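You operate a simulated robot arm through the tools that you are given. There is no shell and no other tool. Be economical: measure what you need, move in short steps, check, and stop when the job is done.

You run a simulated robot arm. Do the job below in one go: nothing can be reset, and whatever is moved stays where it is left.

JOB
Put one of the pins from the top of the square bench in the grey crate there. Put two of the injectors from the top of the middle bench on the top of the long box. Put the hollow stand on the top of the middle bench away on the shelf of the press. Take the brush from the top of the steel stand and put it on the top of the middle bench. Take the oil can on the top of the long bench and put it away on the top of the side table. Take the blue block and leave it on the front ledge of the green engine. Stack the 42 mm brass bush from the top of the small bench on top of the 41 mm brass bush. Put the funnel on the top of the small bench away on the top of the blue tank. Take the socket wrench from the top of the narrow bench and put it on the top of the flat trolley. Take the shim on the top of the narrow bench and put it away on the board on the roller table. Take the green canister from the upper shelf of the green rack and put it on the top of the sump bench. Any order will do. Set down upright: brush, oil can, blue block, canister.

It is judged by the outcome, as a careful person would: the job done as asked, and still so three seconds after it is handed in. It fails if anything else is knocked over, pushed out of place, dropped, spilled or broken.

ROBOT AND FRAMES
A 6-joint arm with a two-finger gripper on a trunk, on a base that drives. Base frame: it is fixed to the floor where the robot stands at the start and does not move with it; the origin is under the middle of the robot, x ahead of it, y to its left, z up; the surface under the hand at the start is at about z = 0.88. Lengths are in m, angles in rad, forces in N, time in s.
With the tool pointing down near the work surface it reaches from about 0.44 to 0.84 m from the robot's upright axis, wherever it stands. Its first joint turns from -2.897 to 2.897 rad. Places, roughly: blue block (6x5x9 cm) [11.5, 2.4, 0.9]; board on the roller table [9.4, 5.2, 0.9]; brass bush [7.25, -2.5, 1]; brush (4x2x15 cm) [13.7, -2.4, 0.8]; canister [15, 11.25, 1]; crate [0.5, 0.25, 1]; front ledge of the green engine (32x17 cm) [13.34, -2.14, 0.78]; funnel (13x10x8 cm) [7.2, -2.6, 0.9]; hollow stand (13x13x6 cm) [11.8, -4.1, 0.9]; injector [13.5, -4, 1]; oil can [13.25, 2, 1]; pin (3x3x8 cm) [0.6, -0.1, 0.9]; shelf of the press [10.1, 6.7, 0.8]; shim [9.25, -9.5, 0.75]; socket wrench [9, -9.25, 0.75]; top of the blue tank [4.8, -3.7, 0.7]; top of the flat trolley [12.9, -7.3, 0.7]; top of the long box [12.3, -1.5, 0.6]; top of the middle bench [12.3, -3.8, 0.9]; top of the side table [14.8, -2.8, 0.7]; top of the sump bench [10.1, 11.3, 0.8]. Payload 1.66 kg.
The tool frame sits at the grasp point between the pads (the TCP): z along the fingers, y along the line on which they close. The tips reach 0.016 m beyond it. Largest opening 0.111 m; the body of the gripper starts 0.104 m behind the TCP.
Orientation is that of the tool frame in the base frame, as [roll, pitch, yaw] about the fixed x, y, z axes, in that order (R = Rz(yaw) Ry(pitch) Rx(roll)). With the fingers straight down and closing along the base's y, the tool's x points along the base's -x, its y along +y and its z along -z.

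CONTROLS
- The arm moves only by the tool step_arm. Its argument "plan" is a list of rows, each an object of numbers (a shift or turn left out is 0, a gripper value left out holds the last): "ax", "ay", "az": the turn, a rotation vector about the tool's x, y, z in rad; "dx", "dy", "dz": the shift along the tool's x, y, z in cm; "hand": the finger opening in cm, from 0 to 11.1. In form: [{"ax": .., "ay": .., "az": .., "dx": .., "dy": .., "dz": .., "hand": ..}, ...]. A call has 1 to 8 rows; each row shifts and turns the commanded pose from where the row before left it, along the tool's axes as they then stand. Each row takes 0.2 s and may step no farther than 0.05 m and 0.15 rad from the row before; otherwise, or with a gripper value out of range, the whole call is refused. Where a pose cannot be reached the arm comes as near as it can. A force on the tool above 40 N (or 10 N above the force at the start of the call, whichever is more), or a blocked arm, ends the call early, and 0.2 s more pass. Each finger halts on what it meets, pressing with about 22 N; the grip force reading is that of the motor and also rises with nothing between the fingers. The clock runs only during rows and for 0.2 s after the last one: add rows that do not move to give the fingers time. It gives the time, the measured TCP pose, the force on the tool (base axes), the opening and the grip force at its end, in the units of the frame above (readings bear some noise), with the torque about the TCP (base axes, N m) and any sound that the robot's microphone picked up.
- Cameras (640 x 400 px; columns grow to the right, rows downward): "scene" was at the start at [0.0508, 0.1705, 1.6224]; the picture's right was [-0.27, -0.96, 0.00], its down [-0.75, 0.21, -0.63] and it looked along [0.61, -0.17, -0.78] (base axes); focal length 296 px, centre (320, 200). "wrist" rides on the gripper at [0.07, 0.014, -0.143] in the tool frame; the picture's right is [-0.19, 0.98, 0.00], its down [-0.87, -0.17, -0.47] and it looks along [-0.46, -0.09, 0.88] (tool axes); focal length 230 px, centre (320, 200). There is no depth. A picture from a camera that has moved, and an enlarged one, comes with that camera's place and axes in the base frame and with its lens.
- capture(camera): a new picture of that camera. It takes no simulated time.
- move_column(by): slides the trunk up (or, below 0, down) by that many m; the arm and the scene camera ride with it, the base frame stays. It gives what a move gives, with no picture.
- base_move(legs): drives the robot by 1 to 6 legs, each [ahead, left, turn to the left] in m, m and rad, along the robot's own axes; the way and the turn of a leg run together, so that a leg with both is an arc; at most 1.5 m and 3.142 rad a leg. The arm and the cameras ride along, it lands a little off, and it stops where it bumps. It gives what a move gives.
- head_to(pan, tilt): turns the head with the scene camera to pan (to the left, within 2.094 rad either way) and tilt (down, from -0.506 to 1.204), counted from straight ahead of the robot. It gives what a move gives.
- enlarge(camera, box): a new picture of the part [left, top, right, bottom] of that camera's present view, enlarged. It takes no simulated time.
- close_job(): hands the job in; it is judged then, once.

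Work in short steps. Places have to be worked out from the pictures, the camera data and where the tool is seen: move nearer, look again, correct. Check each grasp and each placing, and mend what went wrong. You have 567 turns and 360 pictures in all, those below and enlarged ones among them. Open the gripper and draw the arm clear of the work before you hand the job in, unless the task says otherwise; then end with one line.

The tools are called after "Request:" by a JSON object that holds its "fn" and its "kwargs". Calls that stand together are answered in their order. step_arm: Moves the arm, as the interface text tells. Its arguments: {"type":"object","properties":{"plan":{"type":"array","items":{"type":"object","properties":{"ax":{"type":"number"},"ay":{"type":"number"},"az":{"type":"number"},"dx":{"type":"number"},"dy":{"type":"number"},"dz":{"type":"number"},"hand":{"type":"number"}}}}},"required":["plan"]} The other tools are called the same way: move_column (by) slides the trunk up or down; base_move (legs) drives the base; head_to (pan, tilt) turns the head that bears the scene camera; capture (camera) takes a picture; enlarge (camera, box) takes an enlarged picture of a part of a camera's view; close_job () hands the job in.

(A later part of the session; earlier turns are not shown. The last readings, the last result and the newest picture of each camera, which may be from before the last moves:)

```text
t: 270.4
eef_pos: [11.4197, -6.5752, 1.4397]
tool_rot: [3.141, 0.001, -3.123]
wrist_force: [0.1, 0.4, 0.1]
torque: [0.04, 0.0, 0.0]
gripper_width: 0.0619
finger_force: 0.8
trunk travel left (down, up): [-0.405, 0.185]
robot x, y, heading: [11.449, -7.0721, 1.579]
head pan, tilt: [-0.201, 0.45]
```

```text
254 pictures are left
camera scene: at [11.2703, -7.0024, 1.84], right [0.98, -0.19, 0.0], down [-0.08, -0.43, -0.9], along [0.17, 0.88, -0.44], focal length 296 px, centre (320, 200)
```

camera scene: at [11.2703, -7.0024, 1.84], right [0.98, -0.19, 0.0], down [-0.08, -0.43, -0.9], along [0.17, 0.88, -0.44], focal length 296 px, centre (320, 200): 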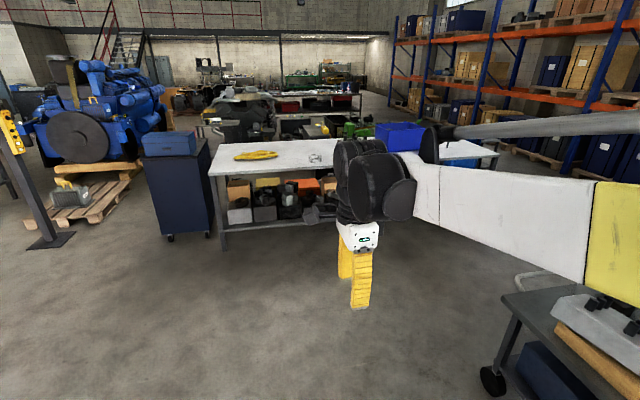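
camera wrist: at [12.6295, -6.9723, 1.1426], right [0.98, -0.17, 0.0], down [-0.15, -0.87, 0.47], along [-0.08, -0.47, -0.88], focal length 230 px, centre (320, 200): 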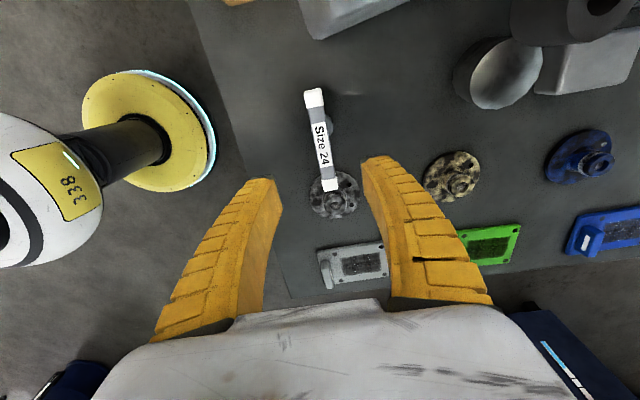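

The middle bench runs from x ≈ 10.8 to 13.5 with its near edge at y ≈ −4.4. I drive up and along it to the injectors' end.

Request:
{"fn": "base_move", "kwargs": {"legs": [[1.4, 0, 0], [0.5, 0, 0], [0, -1.4, 0]]}}

Request:
{"fn": "head_to", "kwargs": {"pan": -0.1, "tilt": 0.6}}

Request:
{"fn": "capture", "kwargs": {"camera": "scene"}}

```text
t: 286.4
eef_pos: [12.8186, -4.7065, 1.4389]
tool_rot: [-3.14, -0.001, 3.119]
wrist_force: [-0.4, 0.0, 0.4]
torque: [0.02, 0.0, 0.01]
gripper_width: 0.062
finger_force: 1.6
trunk travel left (down, up): [-0.405, 0.185]
robot x, y, heading: [12.824, -5.2041, 1.542]
head pan, tilt: [-0.201, 0.45]
```

```text
t: 287.1
eef_pos: [12.8172, -4.7053, 1.4387]
tool_rot: [-3.141, 0.0, 3.12]
wrist_force: [-0.4, 0.3, -0.1]
torque: [0.01, -0.02, 0.01]
gripper_width: 0.062
finger_force: 1.2
trunk travel left (down, up): [-0.405, 0.185]
robot x, y, heading: [12.8228, -5.201, 1.539]
head pan, tilt: [-0.099, 0.6]
```

```text
253 pictures are left
camera scene: at [12.641, -5.1297, 1.8265], right [0.99, -0.13, 0.0], down [-0.07, -0.56, -0.83], along [0.11, 0.82, -0.56], focal length 296 px, centre (320, 200)
```

scene: 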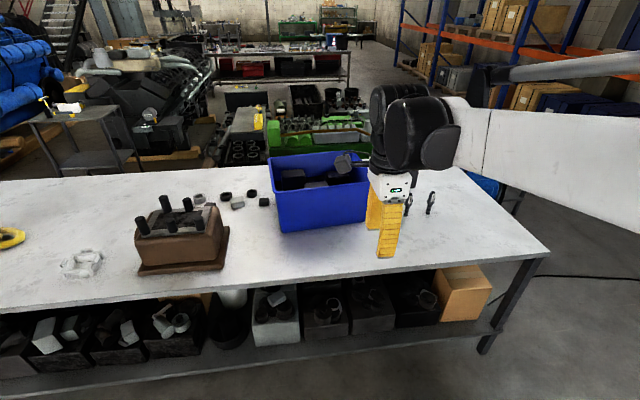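

Two injectors stand right of the blue bin, and the hollow stand is at the left. I zoom in on them.

Request:
{"fn": "enlarge", "kwargs": {"camera": "scene", "box": [360, 165, 460, 245]}}

Request:
{"fn": "enlarge", "kwargs": {"camera": "scene", "box": [50, 235, 130, 290]}}

Request:
{"fn": "capture", "kwargs": {"camera": "wrist"}}

```text
5.00 times, centred on (410, 205) of scene
camera zoom: at [12.641, -5.1297, 1.8265], right [0.99, -0.13, 0.0], down [-0.07, -0.56, -0.83], along [0.11, 0.82, -0.56], focal length 1482 px, centre (-130, 175)
```

zoom: 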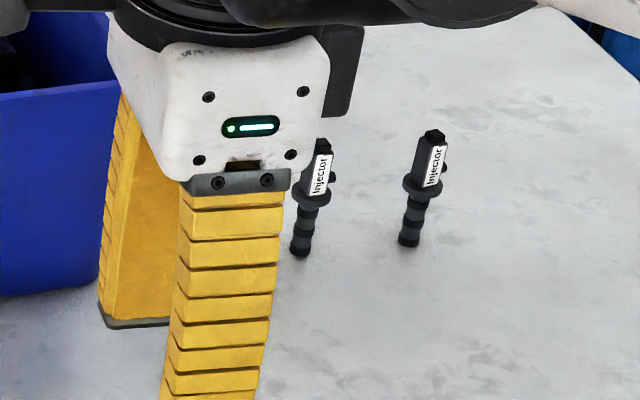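

```text
7.27 times, centred on (90, 262) of scene
camera zoom: at [12.641, -5.1297, 1.8265], right [0.99, -0.13, 0.0], down [-0.07, -0.56, -0.83], along [0.11, 0.82, -0.56], focal length 2156 px, centre (1993, -254)
```

zoom: 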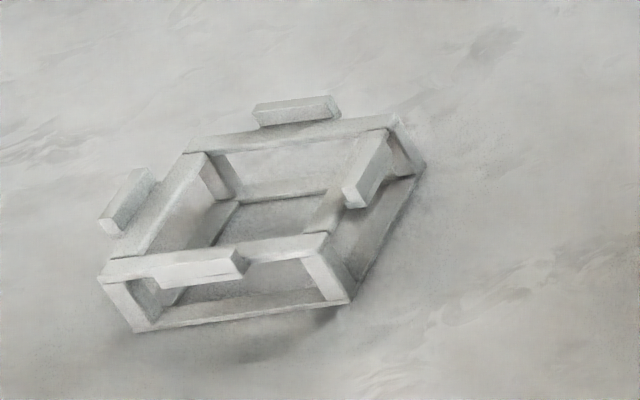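

```text
250 pictures are left
camera wrist: at [12.7488, -4.6913, 1.582], right [0.21, 0.98, 0.0], down [0.86, -0.19, 0.47], along [0.46, -0.1, -0.88], focal length 230 px, centre (320, 200)
```

wrist: 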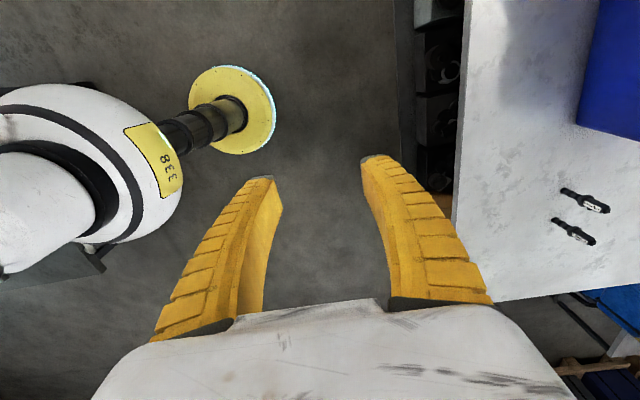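

The injectors are at about (13.383, −3.942) and (13.26, −3.944). I drive to (13.32, −4.70), right in front of them.

Request:
{"fn": "base_move", "kwargs": {"legs": [[0, -0.48, 0.03], [0.38, 0, 0]]}}

Request:
{"fn": "capture", "kwargs": {"camera": "scene"}}

Request:
{"fn": "capture", "kwargs": {"camera": "wrist"}}

```text
t: 291.9
eef_pos: [13.2785, -4.3324, 1.4399]
tool_rot: [-3.141, 0.0, -3.131]
wrist_force: [0.8, 0.5, -0.6]
torque: [-0.02, -0.03, -0.03]
gripper_width: 0.0621
finger_force: 1.4
trunk travel left (down, up): [-0.405, 0.185]
robot x, y, heading: [13.3015, -4.829, 1.573]
head pan, tilt: [-0.099, 0.6]
```

```text
249 pictures are left
camera scene: at [13.1166, -4.7607, 1.8264], right [1.0, -0.1, 0.0], down [-0.06, -0.56, -0.82], along [0.08, 0.82, -0.57], focal length 296 px, centre (320, 200)
```

scene: 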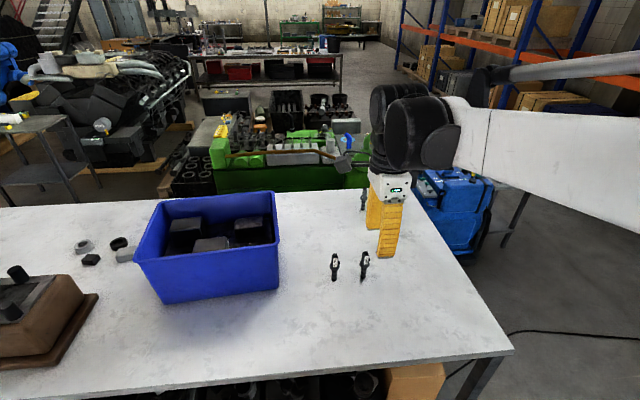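

```text
248 pictures are left
camera wrist: at [13.2097, -4.3192, 1.5817], right [0.18, 0.98, 0.0], down [0.87, -0.16, 0.47], along [0.46, -0.09, -0.88], focal length 230 px, centre (320, 200)
```

wrist: 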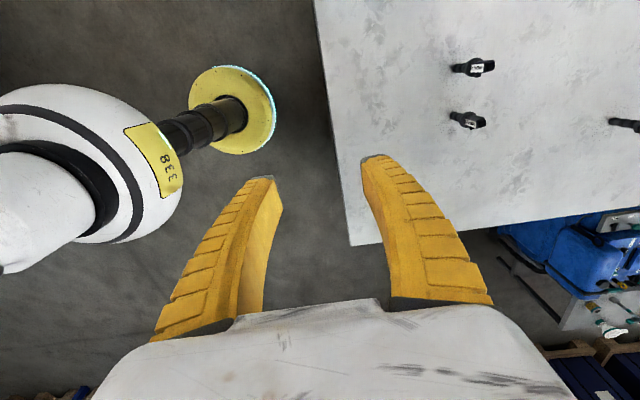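

A third injector is behind the gripper. The near two are at (13.37, −3.968) and (13.249, −3.967). I roll 0.12 m closer, lower the trunk and move over the right one.

Request:
{"fn": "base_move", "kwargs": {"legs": [[0.12, 0, 0]]}}

Request:
{"fn": "step_arm", "kwargs": {"plan": [{"dx": -1.9, "dy": 4.5}, {"dx": -1.9, "dy": 4.5}, {"dx": -1.9, "dy": 4.5}, {"dx": -1.9, "dy": 4.5}, {"dx": -1.6, "dy": 4.2}]}}

Request:
{"fn": "move_column", "kwargs": {"by": -0.3}}

Request:
{"fn": "capture", "kwargs": {"camera": "wrist"}}

Request:
{"fn": "capture", "kwargs": {"camera": "scene"}}

```text
t: 293.2
eef_pos: [13.2797, -4.2091, 1.439]
tool_rot: [-3.141, -0.001, -3.132]
wrist_force: [-0.7, 1.7, -0.3]
torque: [-0.04, 0.01, -0.01]
gripper_width: 0.0618
finger_force: 0.8
trunk travel left (down, up): [-0.405, 0.185]
robot x, y, heading: [13.304, -4.7067, 1.576]
head pan, tilt: [-0.099, 0.6]
```

```text
t: 294.4
eef_pos: [13.3714, -3.9822, 1.4388]
tool_rot: [-3.14, -0.002, -3.133]
wrist_force: [-0.1, 0.1, -1.0]
torque: [-0.11, 0.06, -0.01]
gripper_width: 0.0621
finger_force: 0.7
trunk travel left (down, up): [-0.405, 0.185]
robot x, y, heading: [13.301, -4.704, 1.571]
head pan, tilt: [-0.099, 0.6]
```

```text
t: 297.4
eef_pos: [13.3704, -3.9855, 1.1405]
tool_rot: [-3.141, 0.0, -3.132]
wrist_force: [-0.2, -1.1, 0.3]
torque: [0.01, 0.0, -0.03]
gripper_width: 0.0619
finger_force: 1.4
trunk travel left (down, up): [-0.105, 0.485]
robot x, y, heading: [13.2996, -4.7065, 1.57]
head pan, tilt: [-0.099, 0.6]
```

```text
247 pictures are left
camera wrist: at [13.3012, -3.973, 1.2824], right [0.18, 0.98, 0.0], down [0.87, -0.16, 0.47], along [0.46, -0.09, -0.88], focal length 230 px, centre (320, 200)
```

wrist: 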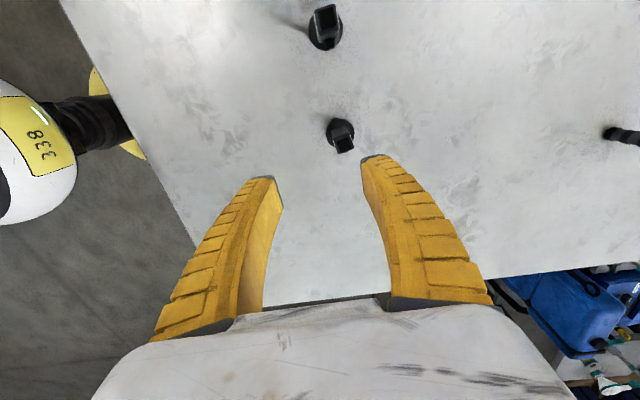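

```text
246 pictures are left
camera scene: at [13.1166, -4.6396, 1.5266], right [1.0, -0.1, 0.0], down [-0.06, -0.56, -0.83], along [0.08, 0.82, -0.56], focal length 296 px, centre (320, 200)
```

scene: 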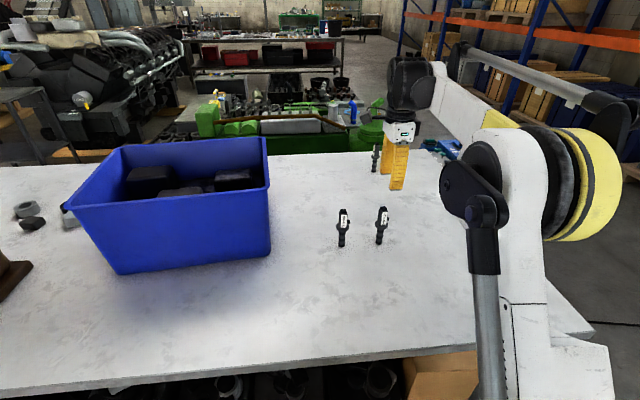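

The injector's axis is at (13.378, −3.959). I correct and go down beside it to its upper block.

Request:
{"fn": "step_arm", "kwargs": {"plan": [{"dx": -0.7, "dy": 2.6}, {"dz": 4.5}, {"dz": 4.5}, {"dz": 4.0}]}}

Request:
{"fn": "capture", "kwargs": {"camera": "wrist"}}

Request:
{"fn": "enlarge", "kwargs": {"camera": "scene", "box": [320, 150, 440, 270]}}

```text
t: 298.4
eef_pos: [13.3774, -3.9582, 1.0089]
tool_rot: [3.141, -0.001, -3.133]
wrist_force: [-0.3, -0.8, 0.2]
torque: [-0.04, 0.01, 0.0]
gripper_width: 0.0619
finger_force: 1.4
trunk travel left (down, up): [-0.105, 0.485]
robot x, y, heading: [13.2995, -4.7075, 1.57]
head pan, tilt: [-0.099, 0.6]
```

```text
245 pictures are left
camera wrist: at [13.3078, -3.9466, 1.1506], right [0.18, 0.98, 0.0], down [0.87, -0.16, 0.47], along [0.46, -0.09, -0.88], focal length 230 px, centre (320, 200)
```

wrist: 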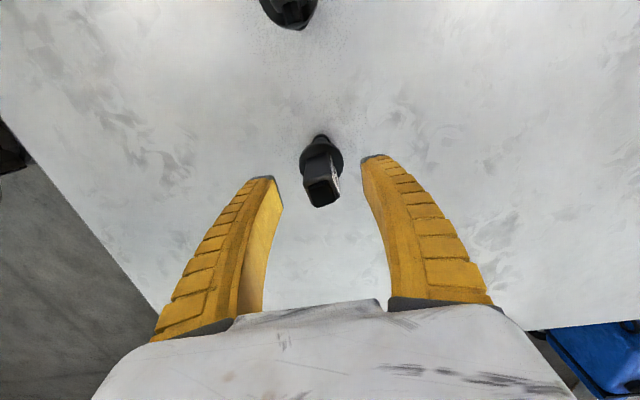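

```text
3.33 times, centred on (380, 210) of scene
camera zoom: at [13.1167, -4.639, 1.5264], right [1.0, -0.1, 0.0], down [-0.06, -0.56, -0.82], along [0.08, 0.82, -0.57], focal length 988 px, centre (120, 167)
```

zoom: 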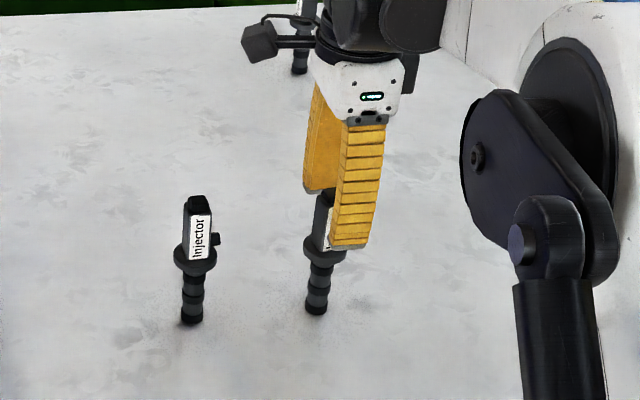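

The block is centred between the fingers. I go 3 cm lower, stay above the flange, and grip.

Request:
{"fn": "step_arm", "kwargs": {"plan": [{"dz": 1.5}, {"dz": 1.5}, {"hand": 0}, {}, {}]}}

Request:
{"fn": "enlarge", "kwargs": {"camera": "scene", "box": [320, 150, 440, 270]}}

```text
t: 299.6
eef_pos: [13.3775, -3.9595, 0.9796]
tool_rot: [3.141, 0.0, -3.133]
wrist_force: [1.2, 0.4, 4.2]
torque: [0.0, -0.08, -0.02]
gripper_width: 0.0187
finger_force: 22.4
trunk travel left (down, up): [-0.105, 0.485]
robot x, y, heading: [13.2981, -4.7067, 1.567]
head pan, tilt: [-0.099, 0.6]
```

```text
3.33 times, centred on (380, 210) of scene
camera zoom: at [13.1167, -4.6398, 1.5265], right [1.0, -0.1, 0.0], down [-0.06, -0.56, -0.83], along [0.08, 0.82, -0.56], focal length 988 px, centre (120, 167)
```

zoom: 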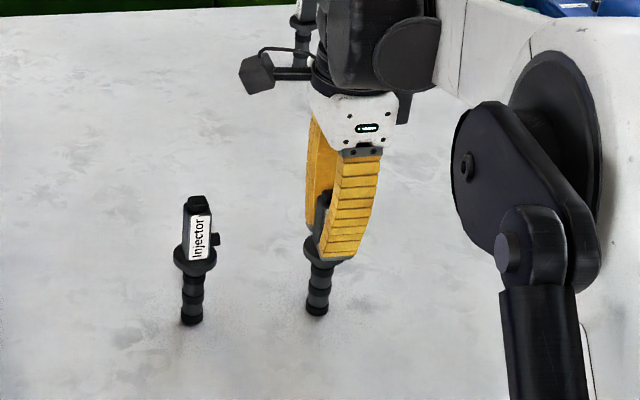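

Gripped at 1.9 cm. I lift and check.

Request:
{"fn": "step_arm", "kwargs": {"plan": [{"dz": -1}, {"dz": -4}, {"dz": -4.5}, {"dz": -4.5}]}}

Request:
{"fn": "capture", "kwargs": {"camera": "scene"}}

```text
t: 300.6
eef_pos: [13.3769, -3.9584, 1.1215]
tool_rot: [3.142, -0.001, -3.13]
wrist_force: [-0.3, 0.2, -3.3]
torque: [0.01, 0.01, 0.02]
gripper_width: 0.0167
finger_force: 22.4
trunk travel left (down, up): [-0.105, 0.485]
robot x, y, heading: [13.2972, -4.7093, 1.572]
head pan, tilt: [-0.099, 0.6]
```

```text
242 pictures are left
camera scene: at [13.1166, -4.6394, 1.5265], right [1.0, -0.1, 0.0], down [-0.06, -0.56, -0.83], along [0.08, 0.82, -0.56], focal length 296 px, centre (320, 200)
```

scene: 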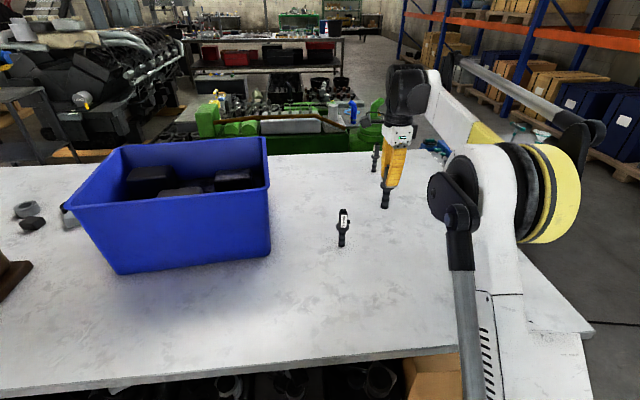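

Held well. I retract, raise the trunk, and go round the right end of the bench to find the long box.

Request:
{"fn": "step_arm", "kwargs": {"plan": [{"dz": -4.5}, {"dy": -4.8}, {"dy": -4.8}, {"dy": -4.8}, {"dy": -4.8}, {"dy": -4.8}]}}

Request:
{"fn": "move_column", "kwargs": {"by": 0.4}}

Request:
{"fn": "base_move", "kwargs": {"legs": [[-0.25, 0, 0], [0, -1.1, 0]]}}

Request:
{"fn": "head_to", "kwargs": {"pan": 0.25, "tilt": 0.5}}

Request:
{"fn": "capture", "kwargs": {"camera": "scene"}}

```text
t: 302.0
eef_pos: [13.3788, -4.1994, 1.1635]
tool_rot: [-3.142, 0.0, -3.133]
wrist_force: [-0.4, -0.1, -2.7]
torque: [0.02, -0.04, -0.02]
gripper_width: 0.0168
finger_force: 22.3
trunk travel left (down, up): [-0.105, 0.485]
robot x, y, heading: [13.3007, -4.7081, 1.573]
head pan, tilt: [-0.099, 0.6]
```

```text
t: 305.8
eef_pos: [13.3783, -4.1977, 1.5625]
tool_rot: [3.14, 0.0, -3.132]
wrist_force: [0.7, -0.2, -4.4]
torque: [0.01, -0.04, 0.03]
gripper_width: 0.0167
finger_force: 22.0
trunk travel left (down, up): [-0.505, 0.085]
robot x, y, heading: [13.2989, -4.7079, 1.569]
head pan, tilt: [-0.099, 0.6]
```

```text
t: 312.9
eef_pos: [14.4902, -4.4485, 1.563]
tool_rot: [3.142, -0.001, -3.128]
wrist_force: [0.2, 0.2, -3.0]
torque: [0.01, 0.02, 0.02]
gripper_width: 0.0167
finger_force: 21.2
trunk travel left (down, up): [-0.505, 0.085]
robot x, y, heading: [14.4113, -4.9606, 1.574]
head pan, tilt: [-0.099, 0.6]
```

```text
t: 313.8
eef_pos: [14.4901, -4.4489, 1.5628]
tool_rot: [-3.14, 0.0, -3.13]
wrist_force: [0.1, -0.1, -2.9]
torque: [0.02, -0.02, 0.01]
gripper_width: 0.0165
finger_force: 22.4
trunk travel left (down, up): [-0.505, 0.085]
robot x, y, heading: [14.4161, -4.9657, 1.573]
head pan, tilt: [0.25, 0.499]
```

```text
241 pictures are left
camera scene: at [14.198, -4.8898, 1.9355], right [0.97, 0.25, 0.0], down [0.12, -0.46, -0.88], along [-0.22, 0.85, -0.48], focal length 296 px, centre (320, 200)
```

scene: 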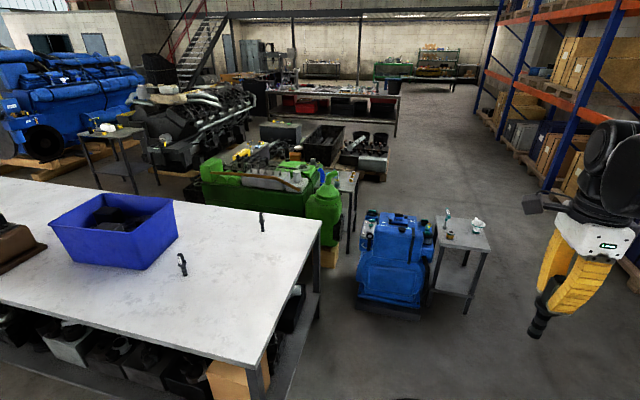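

I see the side table at (14.75, −2.85), the steel stand next to the green engine, and a free aisle on the right. I drive up the aisle and look west for the long box.

Request:
{"fn": "base_move", "kwargs": {"legs": [[0, -0.95, 0], [1.5, 0, 0], [1.5, 0, 0], [0.5, 0, 0], [0, 0, 1.5]]}}

Request:
{"fn": "head_to", "kwargs": {"pan": 0.1, "tilt": 0.45}}

Request:
{"fn": "capture", "kwargs": {"camera": "scene"}}

```text
t: 338.9
eef_pos: [14.7488, -1.371, 1.5626]
tool_rot: [-3.142, 0.0, -1.605]
wrist_force: [0.5, 0.8, -3.3]
torque: [0.01, 0.0, 0.03]
gripper_width: 0.0164
finger_force: 21.8
trunk travel left (down, up): [-0.505, 0.085]
robot x, y, heading: [15.2546, -1.4689, 3.1]
head pan, tilt: [0.25, 0.499]
```

```text
t: 339.6
eef_pos: [14.7493, -1.3704, 1.5641]
tool_rot: [3.141, 0.0, -1.604]
wrist_force: [0.0, 0.4, -3.9]
torque: [0.02, 0.02, 0.01]
gripper_width: 0.0166
finger_force: 21.9
trunk travel left (down, up): [-0.505, 0.085]
robot x, y, heading: [15.2549, -1.4717, 3.1]
head pan, tilt: [0.099, 0.45]
```

```text
240 pictures are left
camera scene: at [15.1725, -1.6657, 1.94], right [-0.06, 1.0, 0.0], down [0.43, 0.03, -0.9], along [-0.9, -0.05, -0.44], focal length 296 px, centre (320, 200)
```

scene: 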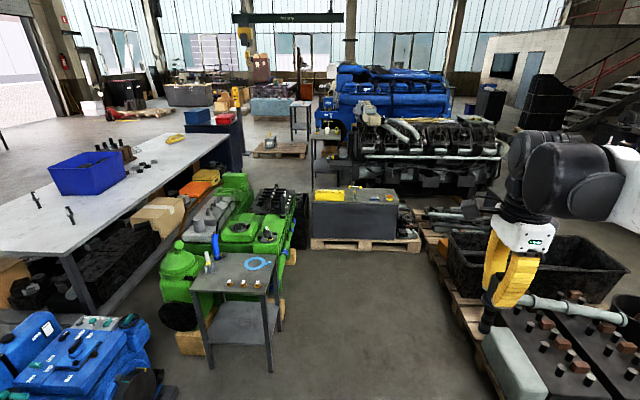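

The long box is straight ahead: top about x 12.1–12.5, y −1.9 to −1.05. I zoom on its top, then drive in along y ≈ −1.4.

Request:
{"fn": "enlarge", "kwargs": {"camera": "scene", "box": [295, 170, 425, 255]}}

Request:
{"fn": "base_move", "kwargs": {"legs": [[1.4, 0, 0.04], [0.4, 0, 0]]}}

Request:
{"fn": "head_to", "kwargs": {"pan": 0.1, "tilt": 0.65}}

Request:
{"fn": "capture", "kwargs": {"camera": "scene"}}

```text
4.71 times, centred on (360, 212) of scene
camera zoom: at [15.1725, -1.6657, 1.94], right [-0.06, 1.0, 0.0], down [0.43, 0.03, -0.9], along [-0.9, -0.05, -0.44], focal length 1395 px, centre (132, 141)
```

zoom: 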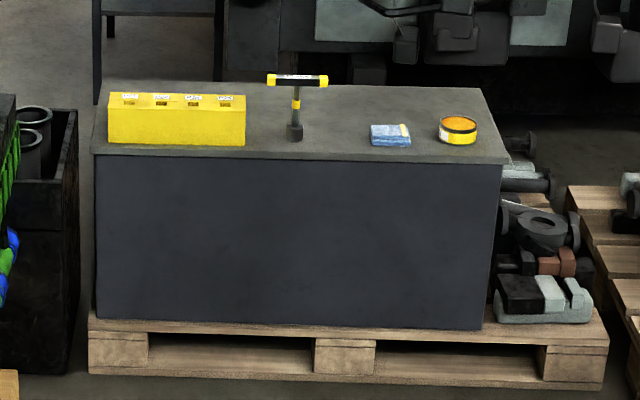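

```text
t: 348.5
eef_pos: [12.9724, -1.3394, 1.5624]
tool_rot: [-3.141, 0.0, -1.576]
wrist_force: [-0.2, 0.3, -3.5]
torque: [-0.05, -0.02, 0.0]
gripper_width: 0.0166
finger_force: 21.8
trunk travel left (down, up): [-0.505, 0.085]
robot x, y, heading: [13.481, -1.4202, 3.127]
head pan, tilt: [0.099, 0.45]
```

```text
t: 349.3
eef_pos: [12.9716, -1.339, 1.5627]
tool_rot: [-3.141, 0.001, -1.575]
wrist_force: [0.1, -1.2, -3.7]
torque: [0.01, 0.02, 0.02]
gripper_width: 0.0167
finger_force: 22.5
trunk travel left (down, up): [-0.505, 0.085]
robot x, y, heading: [13.4801, -1.4262, 3.132]
head pan, tilt: [0.099, 0.649]
```

```text
238 pictures are left
camera scene: at [13.4083, -1.6223, 1.9222], right [-0.08, 1.0, 0.0], down [0.6, 0.05, -0.8], along [-0.79, -0.07, -0.6], focal length 296 px, centre (320, 200)
```

scene: 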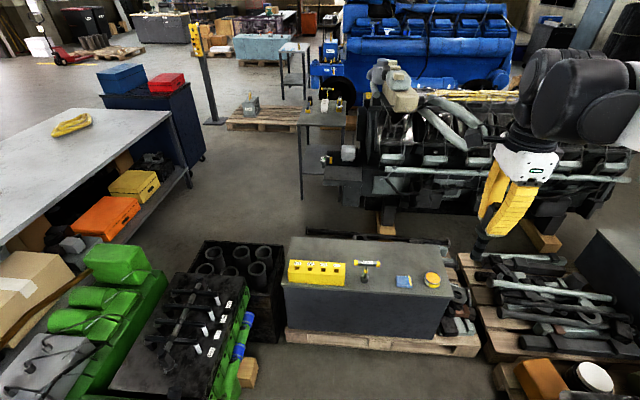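

Free room on the box top is the back strip (x 12.06–12.28). I'll set the injectors at about (12.19, −1.30) and (12.19, −1.18), and I drive up to the box.

Request:
{"fn": "base_move", "kwargs": {"legs": [[0.6, -0.05, 0.01]]}}

Request:
{"fn": "capture", "kwargs": {"camera": "scene"}}

Request:
{"fn": "capture", "kwargs": {"camera": "wrist"}}

```text
t: 352.7
eef_pos: [12.3649, -1.2946, 1.5618]
tool_rot: [-3.14, 0.001, -1.556]
wrist_force: [-0.8, -0.2, -3.3]
torque: [0.0, 0.0, -0.03]
gripper_width: 0.0166
finger_force: 22.0
trunk travel left (down, up): [-0.505, 0.085]
robot x, y, heading: [12.8793, -1.3721, -3.136]
head pan, tilt: [0.099, 0.649]
```

```text
237 pictures are left
camera scene: at [12.8061, -1.5696, 1.9222], right [-0.1, 0.99, 0.0], down [0.6, 0.06, -0.8], along [-0.79, -0.08, -0.6], focal length 296 px, centre (320, 200)
```

scene: 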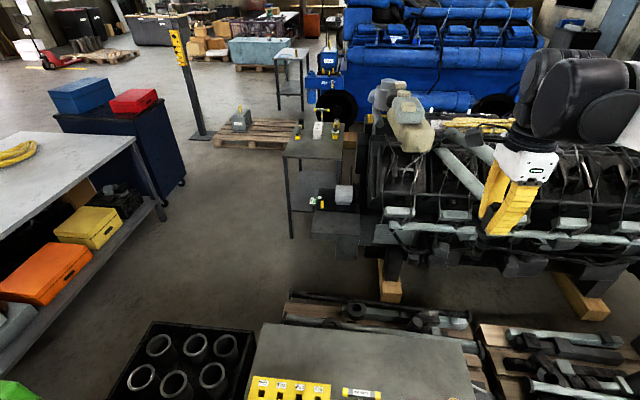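

```text
236 pictures are left
camera wrist: at [12.3525, -1.365, 1.7053], right [-0.98, 0.18, 0.0], down [0.16, 0.87, 0.47], along [0.08, 0.46, -0.88], focal length 230 px, centre (320, 200)
```

wrist: 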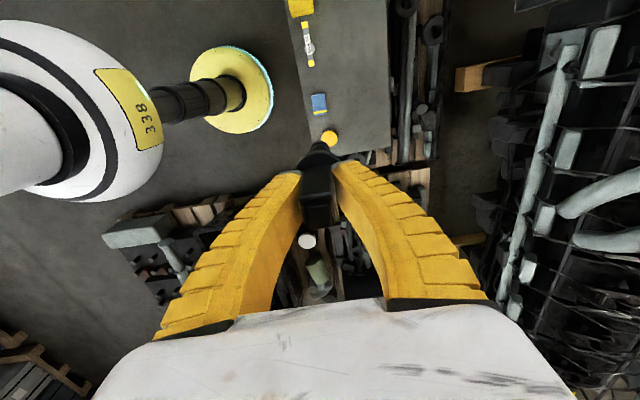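

I tilt the head down, move the arm over (12.18, −1.30) and lower the trunk.

Request:
{"fn": "step_arm", "kwargs": {"plan": [{"dy": 4.7}, {"dy": 4.7}, {"dy": 4.6}, {"dy": 4.5}]}}

Request:
{"fn": "head_to", "kwargs": {"pan": -0.1, "tilt": 0.95}}

Request:
{"fn": "move_column", "kwargs": {"by": -0.4}}

Request:
{"fn": "capture", "kwargs": {"camera": "scene"}}

Request:
{"fn": "capture", "kwargs": {"camera": "wrist"}}

```text
t: 353.7
eef_pos: [12.176, -1.2971, 1.5605]
tool_rot: [-3.14, -0.001, -1.56]
wrist_force: [-2.0, 0.2, -3.7]
torque: [0.0, -0.09, -0.01]
gripper_width: 0.0164
finger_force: 22.0
trunk travel left (down, up): [-0.505, 0.085]
robot x, y, heading: [12.8764, -1.3708, -3.135]
head pan, tilt: [0.099, 0.649]
```

```text
t: 354.5
eef_pos: [12.1796, -1.2971, 1.5635]
tool_rot: [-3.14, 0.001, -1.559]
wrist_force: [0.5, -0.6, -2.2]
torque: [0.0, -0.03, 0.01]
gripper_width: 0.0164
finger_force: 22.1
trunk travel left (down, up): [-0.505, 0.085]
robot x, y, heading: [12.8811, -1.3718, -3.14]
head pan, tilt: [-0.099, 0.949]
```

```text
t: 358.3
eef_pos: [12.1796, -1.2962, 1.1632]
tool_rot: [3.14, 0.001, -1.558]
wrist_force: [0.0, 0.6, -2.7]
torque: [0.04, -0.01, 0.03]
gripper_width: 0.0166
finger_force: 21.6
trunk travel left (down, up): [-0.105, 0.485]
robot x, y, heading: [12.8731, -1.3743, -3.14]
head pan, tilt: [-0.099, 0.949]
```

```text
235 pictures are left
camera scene: at [12.8204, -1.5538, 1.4981], right [0.1, 1.0, 0.0], down [0.81, -0.08, -0.58], along [-0.58, 0.06, -0.81], focal length 296 px, centre (320, 200)
```

scene: 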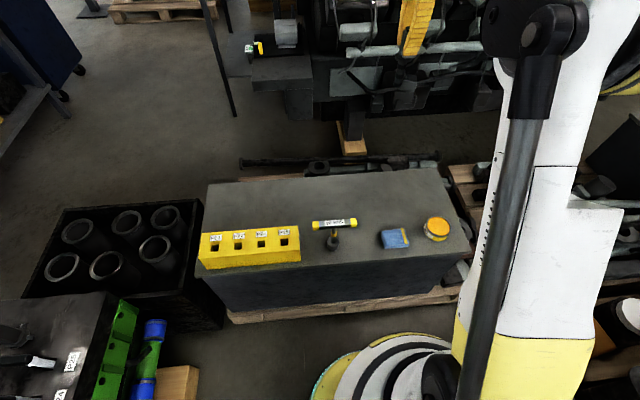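

```text
234 pictures are left
camera wrist: at [12.167, -1.3667, 1.3057], right [-0.98, 0.18, 0.0], down [0.16, 0.87, 0.47], along [0.08, 0.46, -0.88], focal length 230 px, centre (320, 200)
```

wrist: 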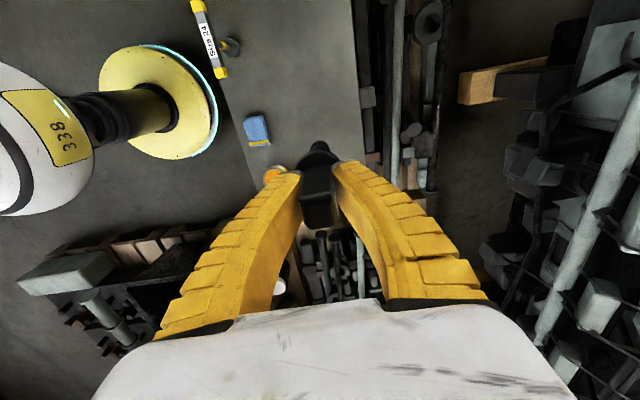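

The path below is free. I lower further, slowly near the surface.

Request:
{"fn": "move_column", "kwargs": {"by": -0.1}}

Request:
{"fn": "step_arm", "kwargs": {"plan": [{"dz": 4.8}, {"dz": 4.8}, {"dz": 4.8}, {"dz": 4.8}, {"dz": 4.8}, {"dz": 2}]}}

Request:
{"fn": "capture", "kwargs": {"camera": "scene"}}

Request:
{"fn": "capture", "kwargs": {"camera": "wrist"}}

```text
t: 359.7
eef_pos: [12.1789, -1.297, 1.064]
tool_rot: [-3.139, 0.001, -1.557]
wrist_force: [-0.3, 0.3, -3.6]
torque: [0.03, -0.01, -0.06]
gripper_width: 0.0165
finger_force: 21.5
trunk travel left (down, up): [-0.005, 0.585]
robot x, y, heading: [12.8758, -1.3689, -3.135]
head pan, tilt: [-0.099, 0.949]
```

```text
t: 361.1
eef_pos: [12.1781, -1.2948, 0.8033]
tool_rot: [-3.141, 0.001, -1.556]
wrist_force: [-0.2, -0.9, -3.3]
torque: [0.02, 0.0, 0.0]
gripper_width: 0.0166
finger_force: 22.6
trunk travel left (down, up): [-0.005, 0.585]
robot x, y, heading: [12.875, -1.3694, -3.137]
head pan, tilt: [-0.099, 0.949]
```

```text
233 pictures are left
camera scene: at [12.8202, -1.5538, 1.3981], right [0.1, 1.0, 0.0], down [0.81, -0.08, -0.58], along [-0.58, 0.06, -0.81], focal length 296 px, centre (320, 200)
```

scene: 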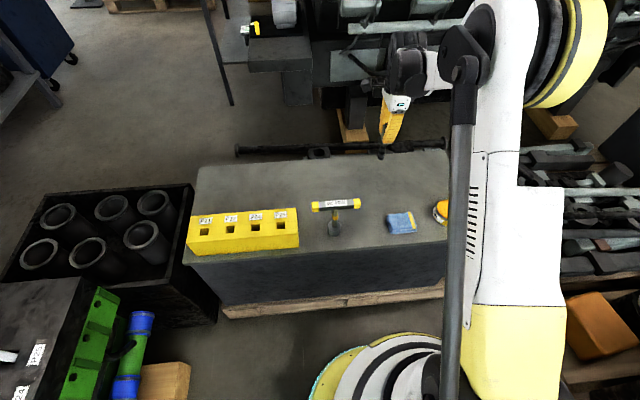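

```text
232 pictures are left
camera wrist: at [12.166, -1.3654, 0.9455], right [-0.98, 0.18, 0.0], down [0.16, 0.87, 0.47], along [0.08, 0.46, -0.88], focal length 230 px, centre (320, 200)
```

wrist: 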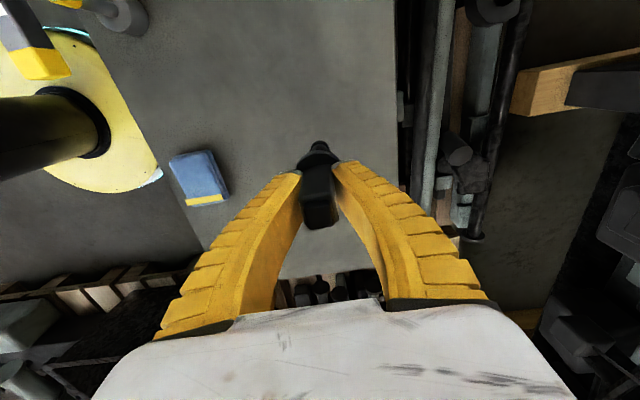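

Request:
{"fn": "step_arm", "kwargs": {"plan": [{"dz": 4}, {"dz": 3}, {"dz": 1.5}]}}

Request:
{"fn": "enlarge", "kwargs": {"camera": "scene", "box": [310, 90, 450, 230]}}

```text
t: 361.9
eef_pos: [12.1795, -1.2978, 0.7187]
tool_rot: [-3.141, 0.002, -1.559]
wrist_force: [0.3, 0.8, -3.9]
torque: [0.0, 0.0, -0.01]
gripper_width: 0.0166
finger_force: 21.8
trunk travel left (down, up): [-0.005, 0.585]
robot x, y, heading: [12.8753, -1.3718, -3.142]
head pan, tilt: [-0.099, 0.949]
```

```text
2.86 times, centred on (380, 160) of scene
camera zoom: at [12.8203, -1.5538, 1.3981], right [0.1, 1.0, 0.0], down [0.81, -0.08, -0.58], along [-0.58, 0.06, -0.81], focal length 847 px, centre (149, 314)
```

zoom: 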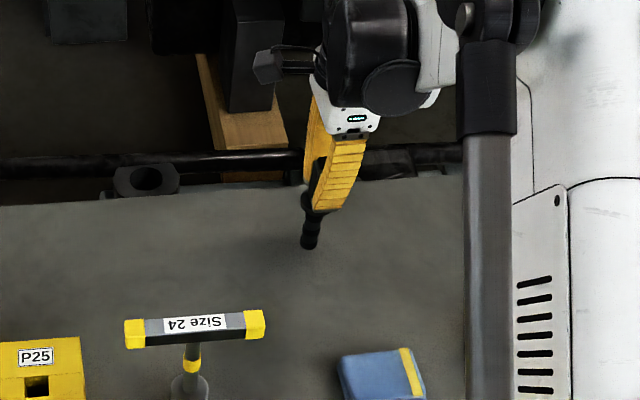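

Request:
{"fn": "step_arm", "kwargs": {"plan": [{"dz": 0.8}, {"dz": 0.7}, {"dz": 0.5}]}}

Request:
{"fn": "enlarge", "kwargs": {"camera": "scene", "box": [310, 90, 450, 230]}}

```text
t: 362.7
eef_pos: [12.1805, -1.2978, 0.6999]
tool_rot: [-3.141, 0.0, -1.558]
wrist_force: [-0.4, -0.6, 7.3]
torque: [-0.17, 0.01, -0.03]
gripper_width: 0.0199
finger_force: 22.2
trunk travel left (down, up): [-0.005, 0.585]
robot x, y, heading: [12.8768, -1.3729, -3.14]
head pan, tilt: [-0.099, 0.949]
```

```text
2.86 times, centred on (380, 160) of scene
camera zoom: at [12.8212, -1.554, 1.3982], right [0.1, 1.0, 0.0], down [0.81, -0.08, -0.58], along [-0.58, 0.06, -0.81], focal length 847 px, centre (149, 314)
```

zoom: 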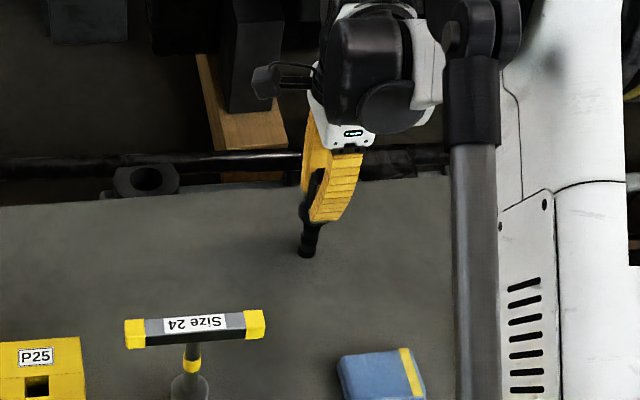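

Contact felt at TCP 0.70. I ease up 1 mm, open and rise.

Request:
{"fn": "step_arm", "kwargs": {"plan": [{"dz": -0.15}, {"hand": 3}, {"hand": 6}, {"dz": -2}, {"dz": -4}, {"dz": -4}]}}

Request:
{"fn": "enlarge", "kwargs": {"camera": "scene", "box": [310, 90, 450, 230]}}

```text
t: 364.1
eef_pos: [12.1793, -1.2974, 0.8028]
tool_rot: [-3.141, 0.0, -1.559]
wrist_force: [-0.2, 0.2, 0.0]
torque: [0.01, 0.0, 0.01]
gripper_width: 0.0617
finger_force: 1.4
trunk travel left (down, up): [-0.005, 0.585]
robot x, y, heading: [12.8731, -1.3743, -3.142]
head pan, tilt: [-0.099, 0.949]
```

```text
2.86 times, centred on (380, 160) of scene
camera zoom: at [12.8208, -1.5538, 1.3981], right [0.1, 1.0, 0.0], down [0.81, -0.08, -0.58], along [-0.58, 0.06, -0.81], focal length 847 px, centre (149, 314)
```

zoom: 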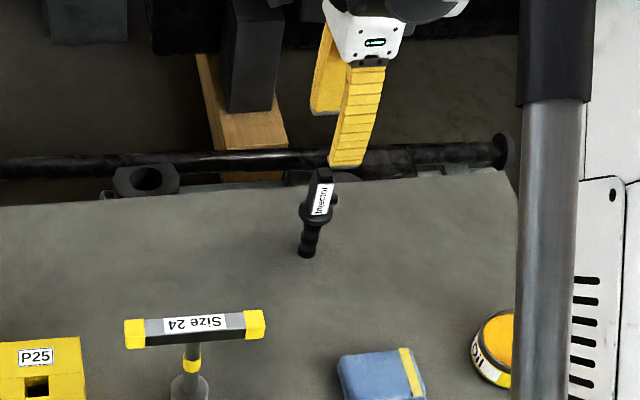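

The first injector stands on the box. On the way back the brush on the steel stand is close, so I retract, back up to x ≈ 13.7 and turn to face the stand.

Request:
{"fn": "step_arm", "kwargs": {"plan": [{"dz": -4}, {"dy": -4.7}, {"dy": -4.7}, {"dy": -4.7}, {"dy": -4.7}]}}

Request:
{"fn": "move_column", "kwargs": {"by": 0.4}}

Request:
{"fn": "base_move", "kwargs": {"legs": [[-0.82, 0, 0], [0, 0, 1.57]]}}

Request:
{"fn": "head_to", "kwargs": {"pan": 0, "tilt": 0.8}}

Request:
{"fn": "capture", "kwargs": {"camera": "scene"}}

```text
t: 365.3
eef_pos: [12.3683, -1.2952, 0.8414]
tool_rot: [-3.141, -0.001, -1.558]
wrist_force: [0.8, 0.5, 0.1]
torque: [-0.01, -0.02, -0.01]
gripper_width: 0.0621
finger_force: 1.3
trunk travel left (down, up): [-0.005, 0.585]
robot x, y, heading: [12.8747, -1.372, -3.143]
head pan, tilt: [-0.099, 0.949]
```

```text
t: 369.1
eef_pos: [12.3663, -1.2966, 1.2423]
tool_rot: [-3.141, 0.0, -1.56]
wrist_force: [-0.6, 1.1, 0.2]
torque: [-0.01, 0.0, 0.03]
gripper_width: 0.0618
finger_force: 1.3
trunk travel left (down, up): [-0.405, 0.185]
robot x, y, heading: [12.8732, -1.3704, -3.136]
head pan, tilt: [-0.099, 0.949]
```

```text
t: 377.4
eef_pos: [13.6344, -1.8751, 1.2414]
tool_rot: [3.141, 0.001, 0.013]
wrist_force: [-0.1, -0.1, 0.3]
torque: [0.01, -0.04, 0.02]
gripper_width: 0.0622
finger_force: 1.5
trunk travel left (down, up): [-0.405, 0.185]
robot x, y, heading: [13.7085, -1.3664, -1.566]
head pan, tilt: [-0.099, 0.949]
```

```text
t: 378.1
eef_pos: [13.6346, -1.8749, 1.2423]
tool_rot: [3.141, 0.0, 0.015]
wrist_force: [0.1, -0.1, 0.0]
torque: [-0.01, -0.01, 0.0]
gripper_width: 0.0618
finger_force: 1.0
trunk travel left (down, up): [-0.405, 0.185]
robot x, y, heading: [13.7132, -1.3698, -1.556]
head pan, tilt: [0.0, 0.799]
```

```text
228 pictures are left
camera scene: at [13.8972, -1.4256, 1.8096], right [-1.0, -0.01, 0.0], down [0.0, 0.72, -0.7], along [0.0, -0.7, -0.72], focal length 296 px, centre (320, 200)
```

scene: 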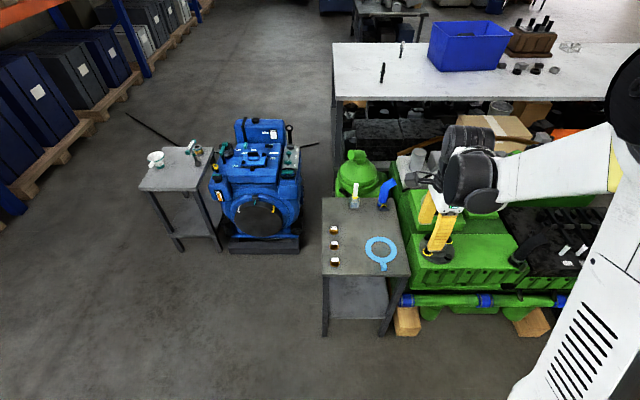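

The stand holds three cubes, a ring and two upright items at its back, and the engine's front ledge is to its right. I zoom in.

Request:
{"fn": "enlarge", "kwargs": {"camera": "scene", "box": [315, 165, 425, 275]}}

Request:
{"fn": "enlarge", "kwargs": {"camera": "scene", "box": [390, 180, 530, 310]}}

```text
3.64 times, centred on (370, 220) of scene
camera zoom: at [13.8972, -1.4256, 1.8096], right [-1.0, -0.01, 0.0], down [0.0, 0.72, -0.7], along [0.0, -0.7, -0.72], focal length 1078 px, centre (138, 127)
```

zoom: 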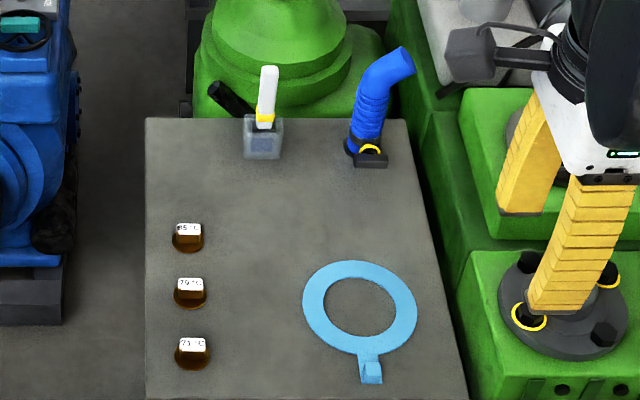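

```text
3.08 times, centred on (460, 245) of scene
camera zoom: at [13.8972, -1.4256, 1.8096], right [-1.0, -0.01, 0.0], down [0.0, 0.72, -0.7], along [0.0, -0.7, -0.72], focal length 912 px, centre (-111, 62)
```

zoom: 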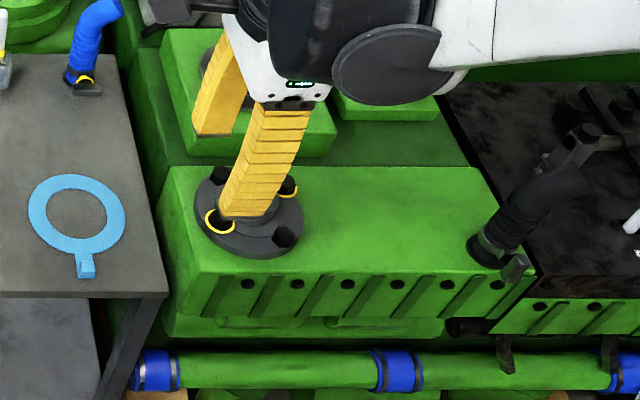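

The brush stands at about (13.735, −2.37), top near z 0.93. I roll 0.28 m closer, move over it and lower the trunk a little.

Request:
{"fn": "base_move", "kwargs": {"legs": [[0.28, 0, -0.01]]}}

Request:
{"fn": "step_arm", "kwargs": {"plan": [{"dx": 2, "dy": 4.3}, {"dx": 2, "dy": 4.3}, {"dx": 2, "dy": 4.3}, {"dx": 2, "dy": 4.3}, {"dx": 2, "dy": 4.3}]}}

Request:
{"fn": "capture", "kwargs": {"camera": "wrist"}}

Request:
{"fn": "capture", "kwargs": {"camera": "scene"}}

```text
t: 380.0
eef_pos: [13.6277, -2.1532, 1.2417]
tool_rot: [3.141, -0.001, 0.002]
wrist_force: [-0.2, -1.4, -0.1]
torque: [0.02, 0.03, -0.01]
gripper_width: 0.062
finger_force: 1.0
trunk travel left (down, up): [-0.405, 0.185]
robot x, y, heading: [13.7067, -1.6436, -1.582]
head pan, tilt: [0.0, 0.799]
```

```text
t: 381.2
eef_pos: [13.7294, -2.3682, 1.2393]
tool_rot: [-3.14, 0.002, 0.003]
wrist_force: [0.9, -1.1, -1.1]
torque: [0.06, -0.01, 0.0]
gripper_width: 0.0622
finger_force: 1.3
trunk travel left (down, up): [-0.405, 0.185]
robot x, y, heading: [13.7108, -1.6443, -1.575]
head pan, tilt: [0.0, 0.799]
```

```text
225 pictures are left
camera wrist: at [13.7995, -2.3821, 1.3824], right [-0.19, -0.98, 0.0], down [-0.87, 0.17, 0.47], along [-0.46, 0.09, -0.88], focal length 230 px, centre (320, 200)
```

wrist: 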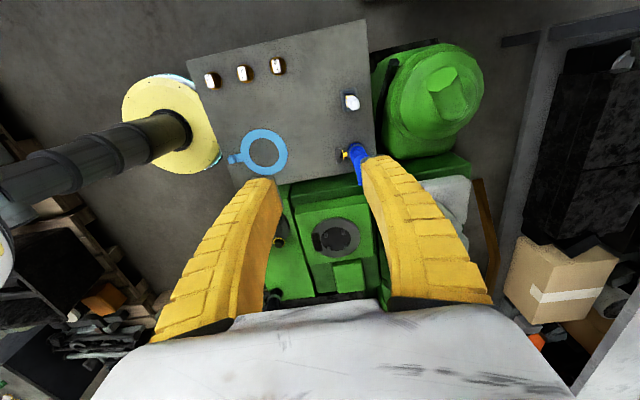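

```text
224 pictures are left
camera scene: at [13.8969, -1.7088, 1.8094], right [-1.0, 0.01, 0.0], down [0.0, 0.72, -0.7], along [-0.01, -0.7, -0.72], focal length 296 px, centre (320, 200)
```

scene: 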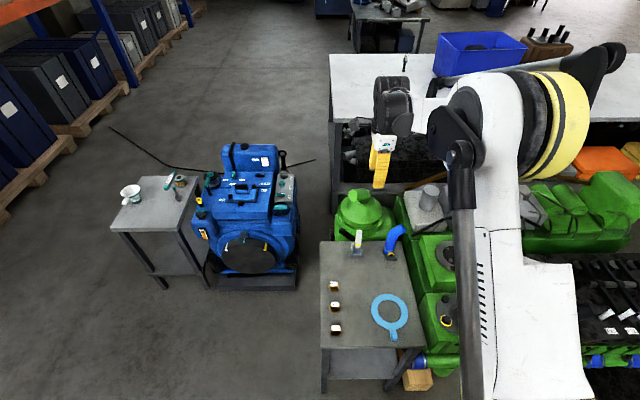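

Both views put the brush at (13.735, −2.432) with its top near z 0.87. I correct and come down with the trunk.

Request:
{"fn": "step_arm", "kwargs": {"plan": [{"dx": 0.5, "dy": 3.2}, {"dy": 3.2}]}}

Request:
{"fn": "move_column", "kwargs": {"by": -0.27}}

Request:
{"fn": "capture", "kwargs": {"camera": "wrist"}}

Request:
{"fn": "enlarge", "kwargs": {"camera": "scene", "box": [310, 90, 450, 230]}}

```text
t: 381.8
eef_pos: [13.7321, -2.4314, 1.2426]
tool_rot: [3.141, 0.001, 0.003]
wrist_force: [0.4, 0.0, 0.7]
torque: [-0.01, -0.01, 0.03]
gripper_width: 0.0618
finger_force: 1.1
trunk travel left (down, up): [-0.405, 0.185]
robot x, y, heading: [13.7089, -1.6445, -1.581]
head pan, tilt: [0.0, 0.799]
```

```text
t: 384.6
eef_pos: [13.734, -2.4307, 0.9723]
tool_rot: [3.139, 0.001, 0.004]
wrist_force: [-0.2, -0.4, -0.1]
torque: [-0.01, -0.02, 0.04]
gripper_width: 0.0619
finger_force: 1.2
trunk travel left (down, up): [-0.135, 0.455]
robot x, y, heading: [13.7098, -1.6497, -1.575]
head pan, tilt: [0.0, 0.799]
```

```text
223 pictures are left
camera wrist: at [13.8029, -2.4441, 1.1156], right [-0.19, -0.98, 0.0], down [-0.87, 0.17, 0.47], along [-0.46, 0.09, -0.88], focal length 230 px, centre (320, 200)
```

wrist: 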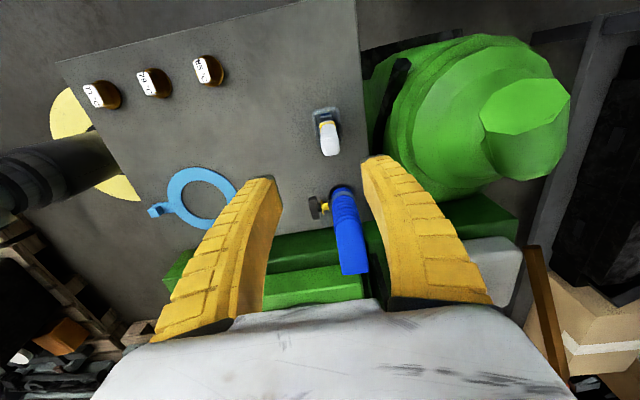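

```text
2.86 times, centred on (380, 160) of scene
camera zoom: at [13.8963, -1.7063, 1.5397], right [-1.0, 0.01, 0.0], down [0.01, 0.72, -0.7], along [-0.01, -0.7, -0.72], focal length 847 px, centre (149, 314)
```

zoom: 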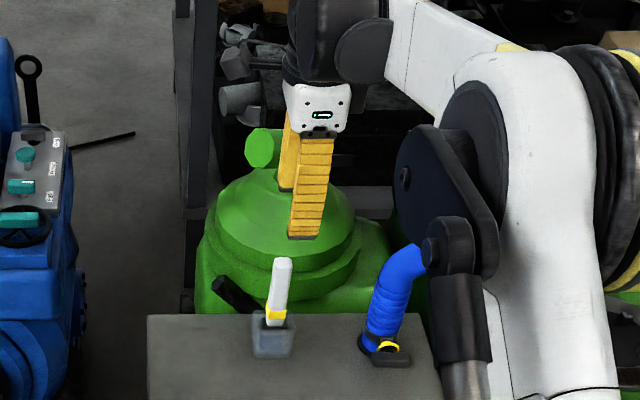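

The brush is at (13.746, −2.443). I correct by about 1.2 cm each way and lower partway.

Request:
{"fn": "step_arm", "kwargs": {"plan": [{"dx": 1.2, "dy": 1.2}, {"dz": 4}, {"dz": 3.5}]}}

Request:
{"fn": "capture", "kwargs": {"camera": "wrist"}}

```text
t: 385.4
eef_pos: [13.7445, -2.4418, 0.8962]
tool_rot: [3.141, -0.001, -0.001]
wrist_force: [0.2, -0.3, -0.7]
torque: [0.0, -0.02, 0.01]
gripper_width: 0.0619
finger_force: 1.4
trunk travel left (down, up): [-0.135, 0.455]
robot x, y, heading: [13.709, -1.6444, -1.581]
head pan, tilt: [0.0, 0.799]
```

```text
221 pictures are left
camera wrist: at [13.8153, -2.4549, 1.0384], right [-0.19, -0.98, 0.0], down [-0.87, 0.17, 0.47], along [-0.46, 0.09, -0.88], focal length 230 px, centre (320, 200)
```

wrist: 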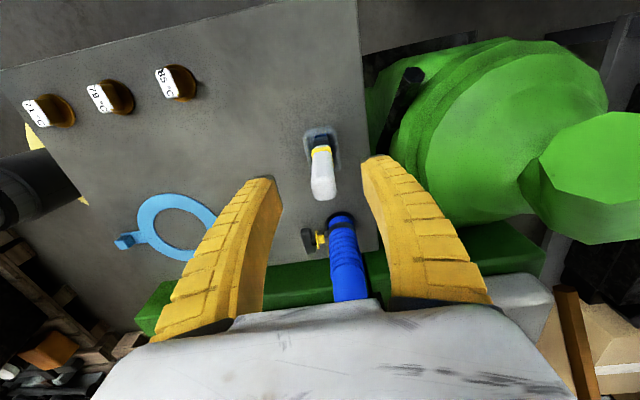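

The brush's handle is centred. I lower 5 cm and grip it.

Request:
{"fn": "step_arm", "kwargs": {"plan": [{"dx": -0.4, "dz": 3}, {"dz": 2.2}, {"hand": 0}, {}, {}]}}

Request:
{"fn": "capture", "kwargs": {"camera": "wrist"}}

Request:
{"fn": "enlarge", "kwargs": {"camera": "scene", "box": [310, 120, 450, 260]}}

```text
t: 386.6
eef_pos: [13.7409, -2.4422, 0.8456]
tool_rot: [3.14, -0.001, 0.002]
wrist_force: [1.2, -0.4, 2.0]
torque: [0.0, -0.16, 0.01]
gripper_width: 0.0165
finger_force: 21.6
trunk travel left (down, up): [-0.135, 0.455]
robot x, y, heading: [13.7086, -1.6436, -1.581]
head pan, tilt: [0.0, 0.799]
```

```text
220 pictures are left
camera wrist: at [13.8107, -2.456, 0.9881], right [-0.19, -0.98, 0.0], down [-0.87, 0.17, 0.47], along [-0.46, 0.09, -0.88], focal length 230 px, centre (320, 200)
```

wrist: 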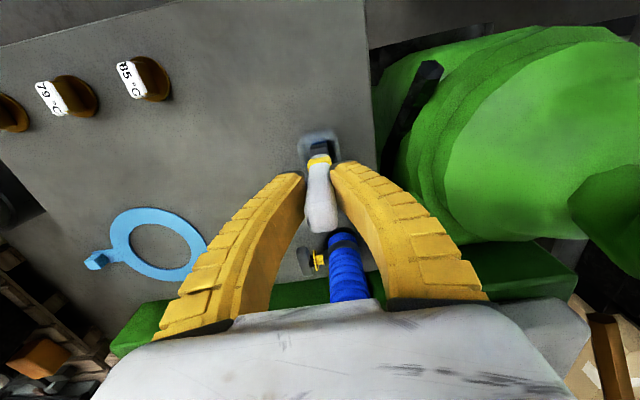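

```text
2.86 times, centred on (380, 190) of scene
camera zoom: at [13.8963, -1.7062, 1.5396], right [-1.0, 0.01, 0.0], down [0.01, 0.72, -0.7], along [-0.01, -0.7, -0.72], focal length 847 px, centre (149, 229)
```

zoom: 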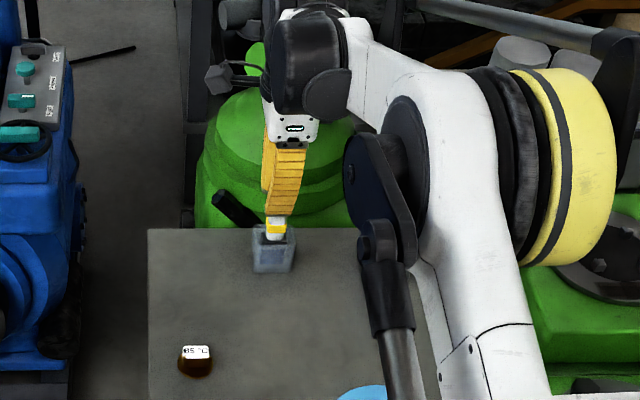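

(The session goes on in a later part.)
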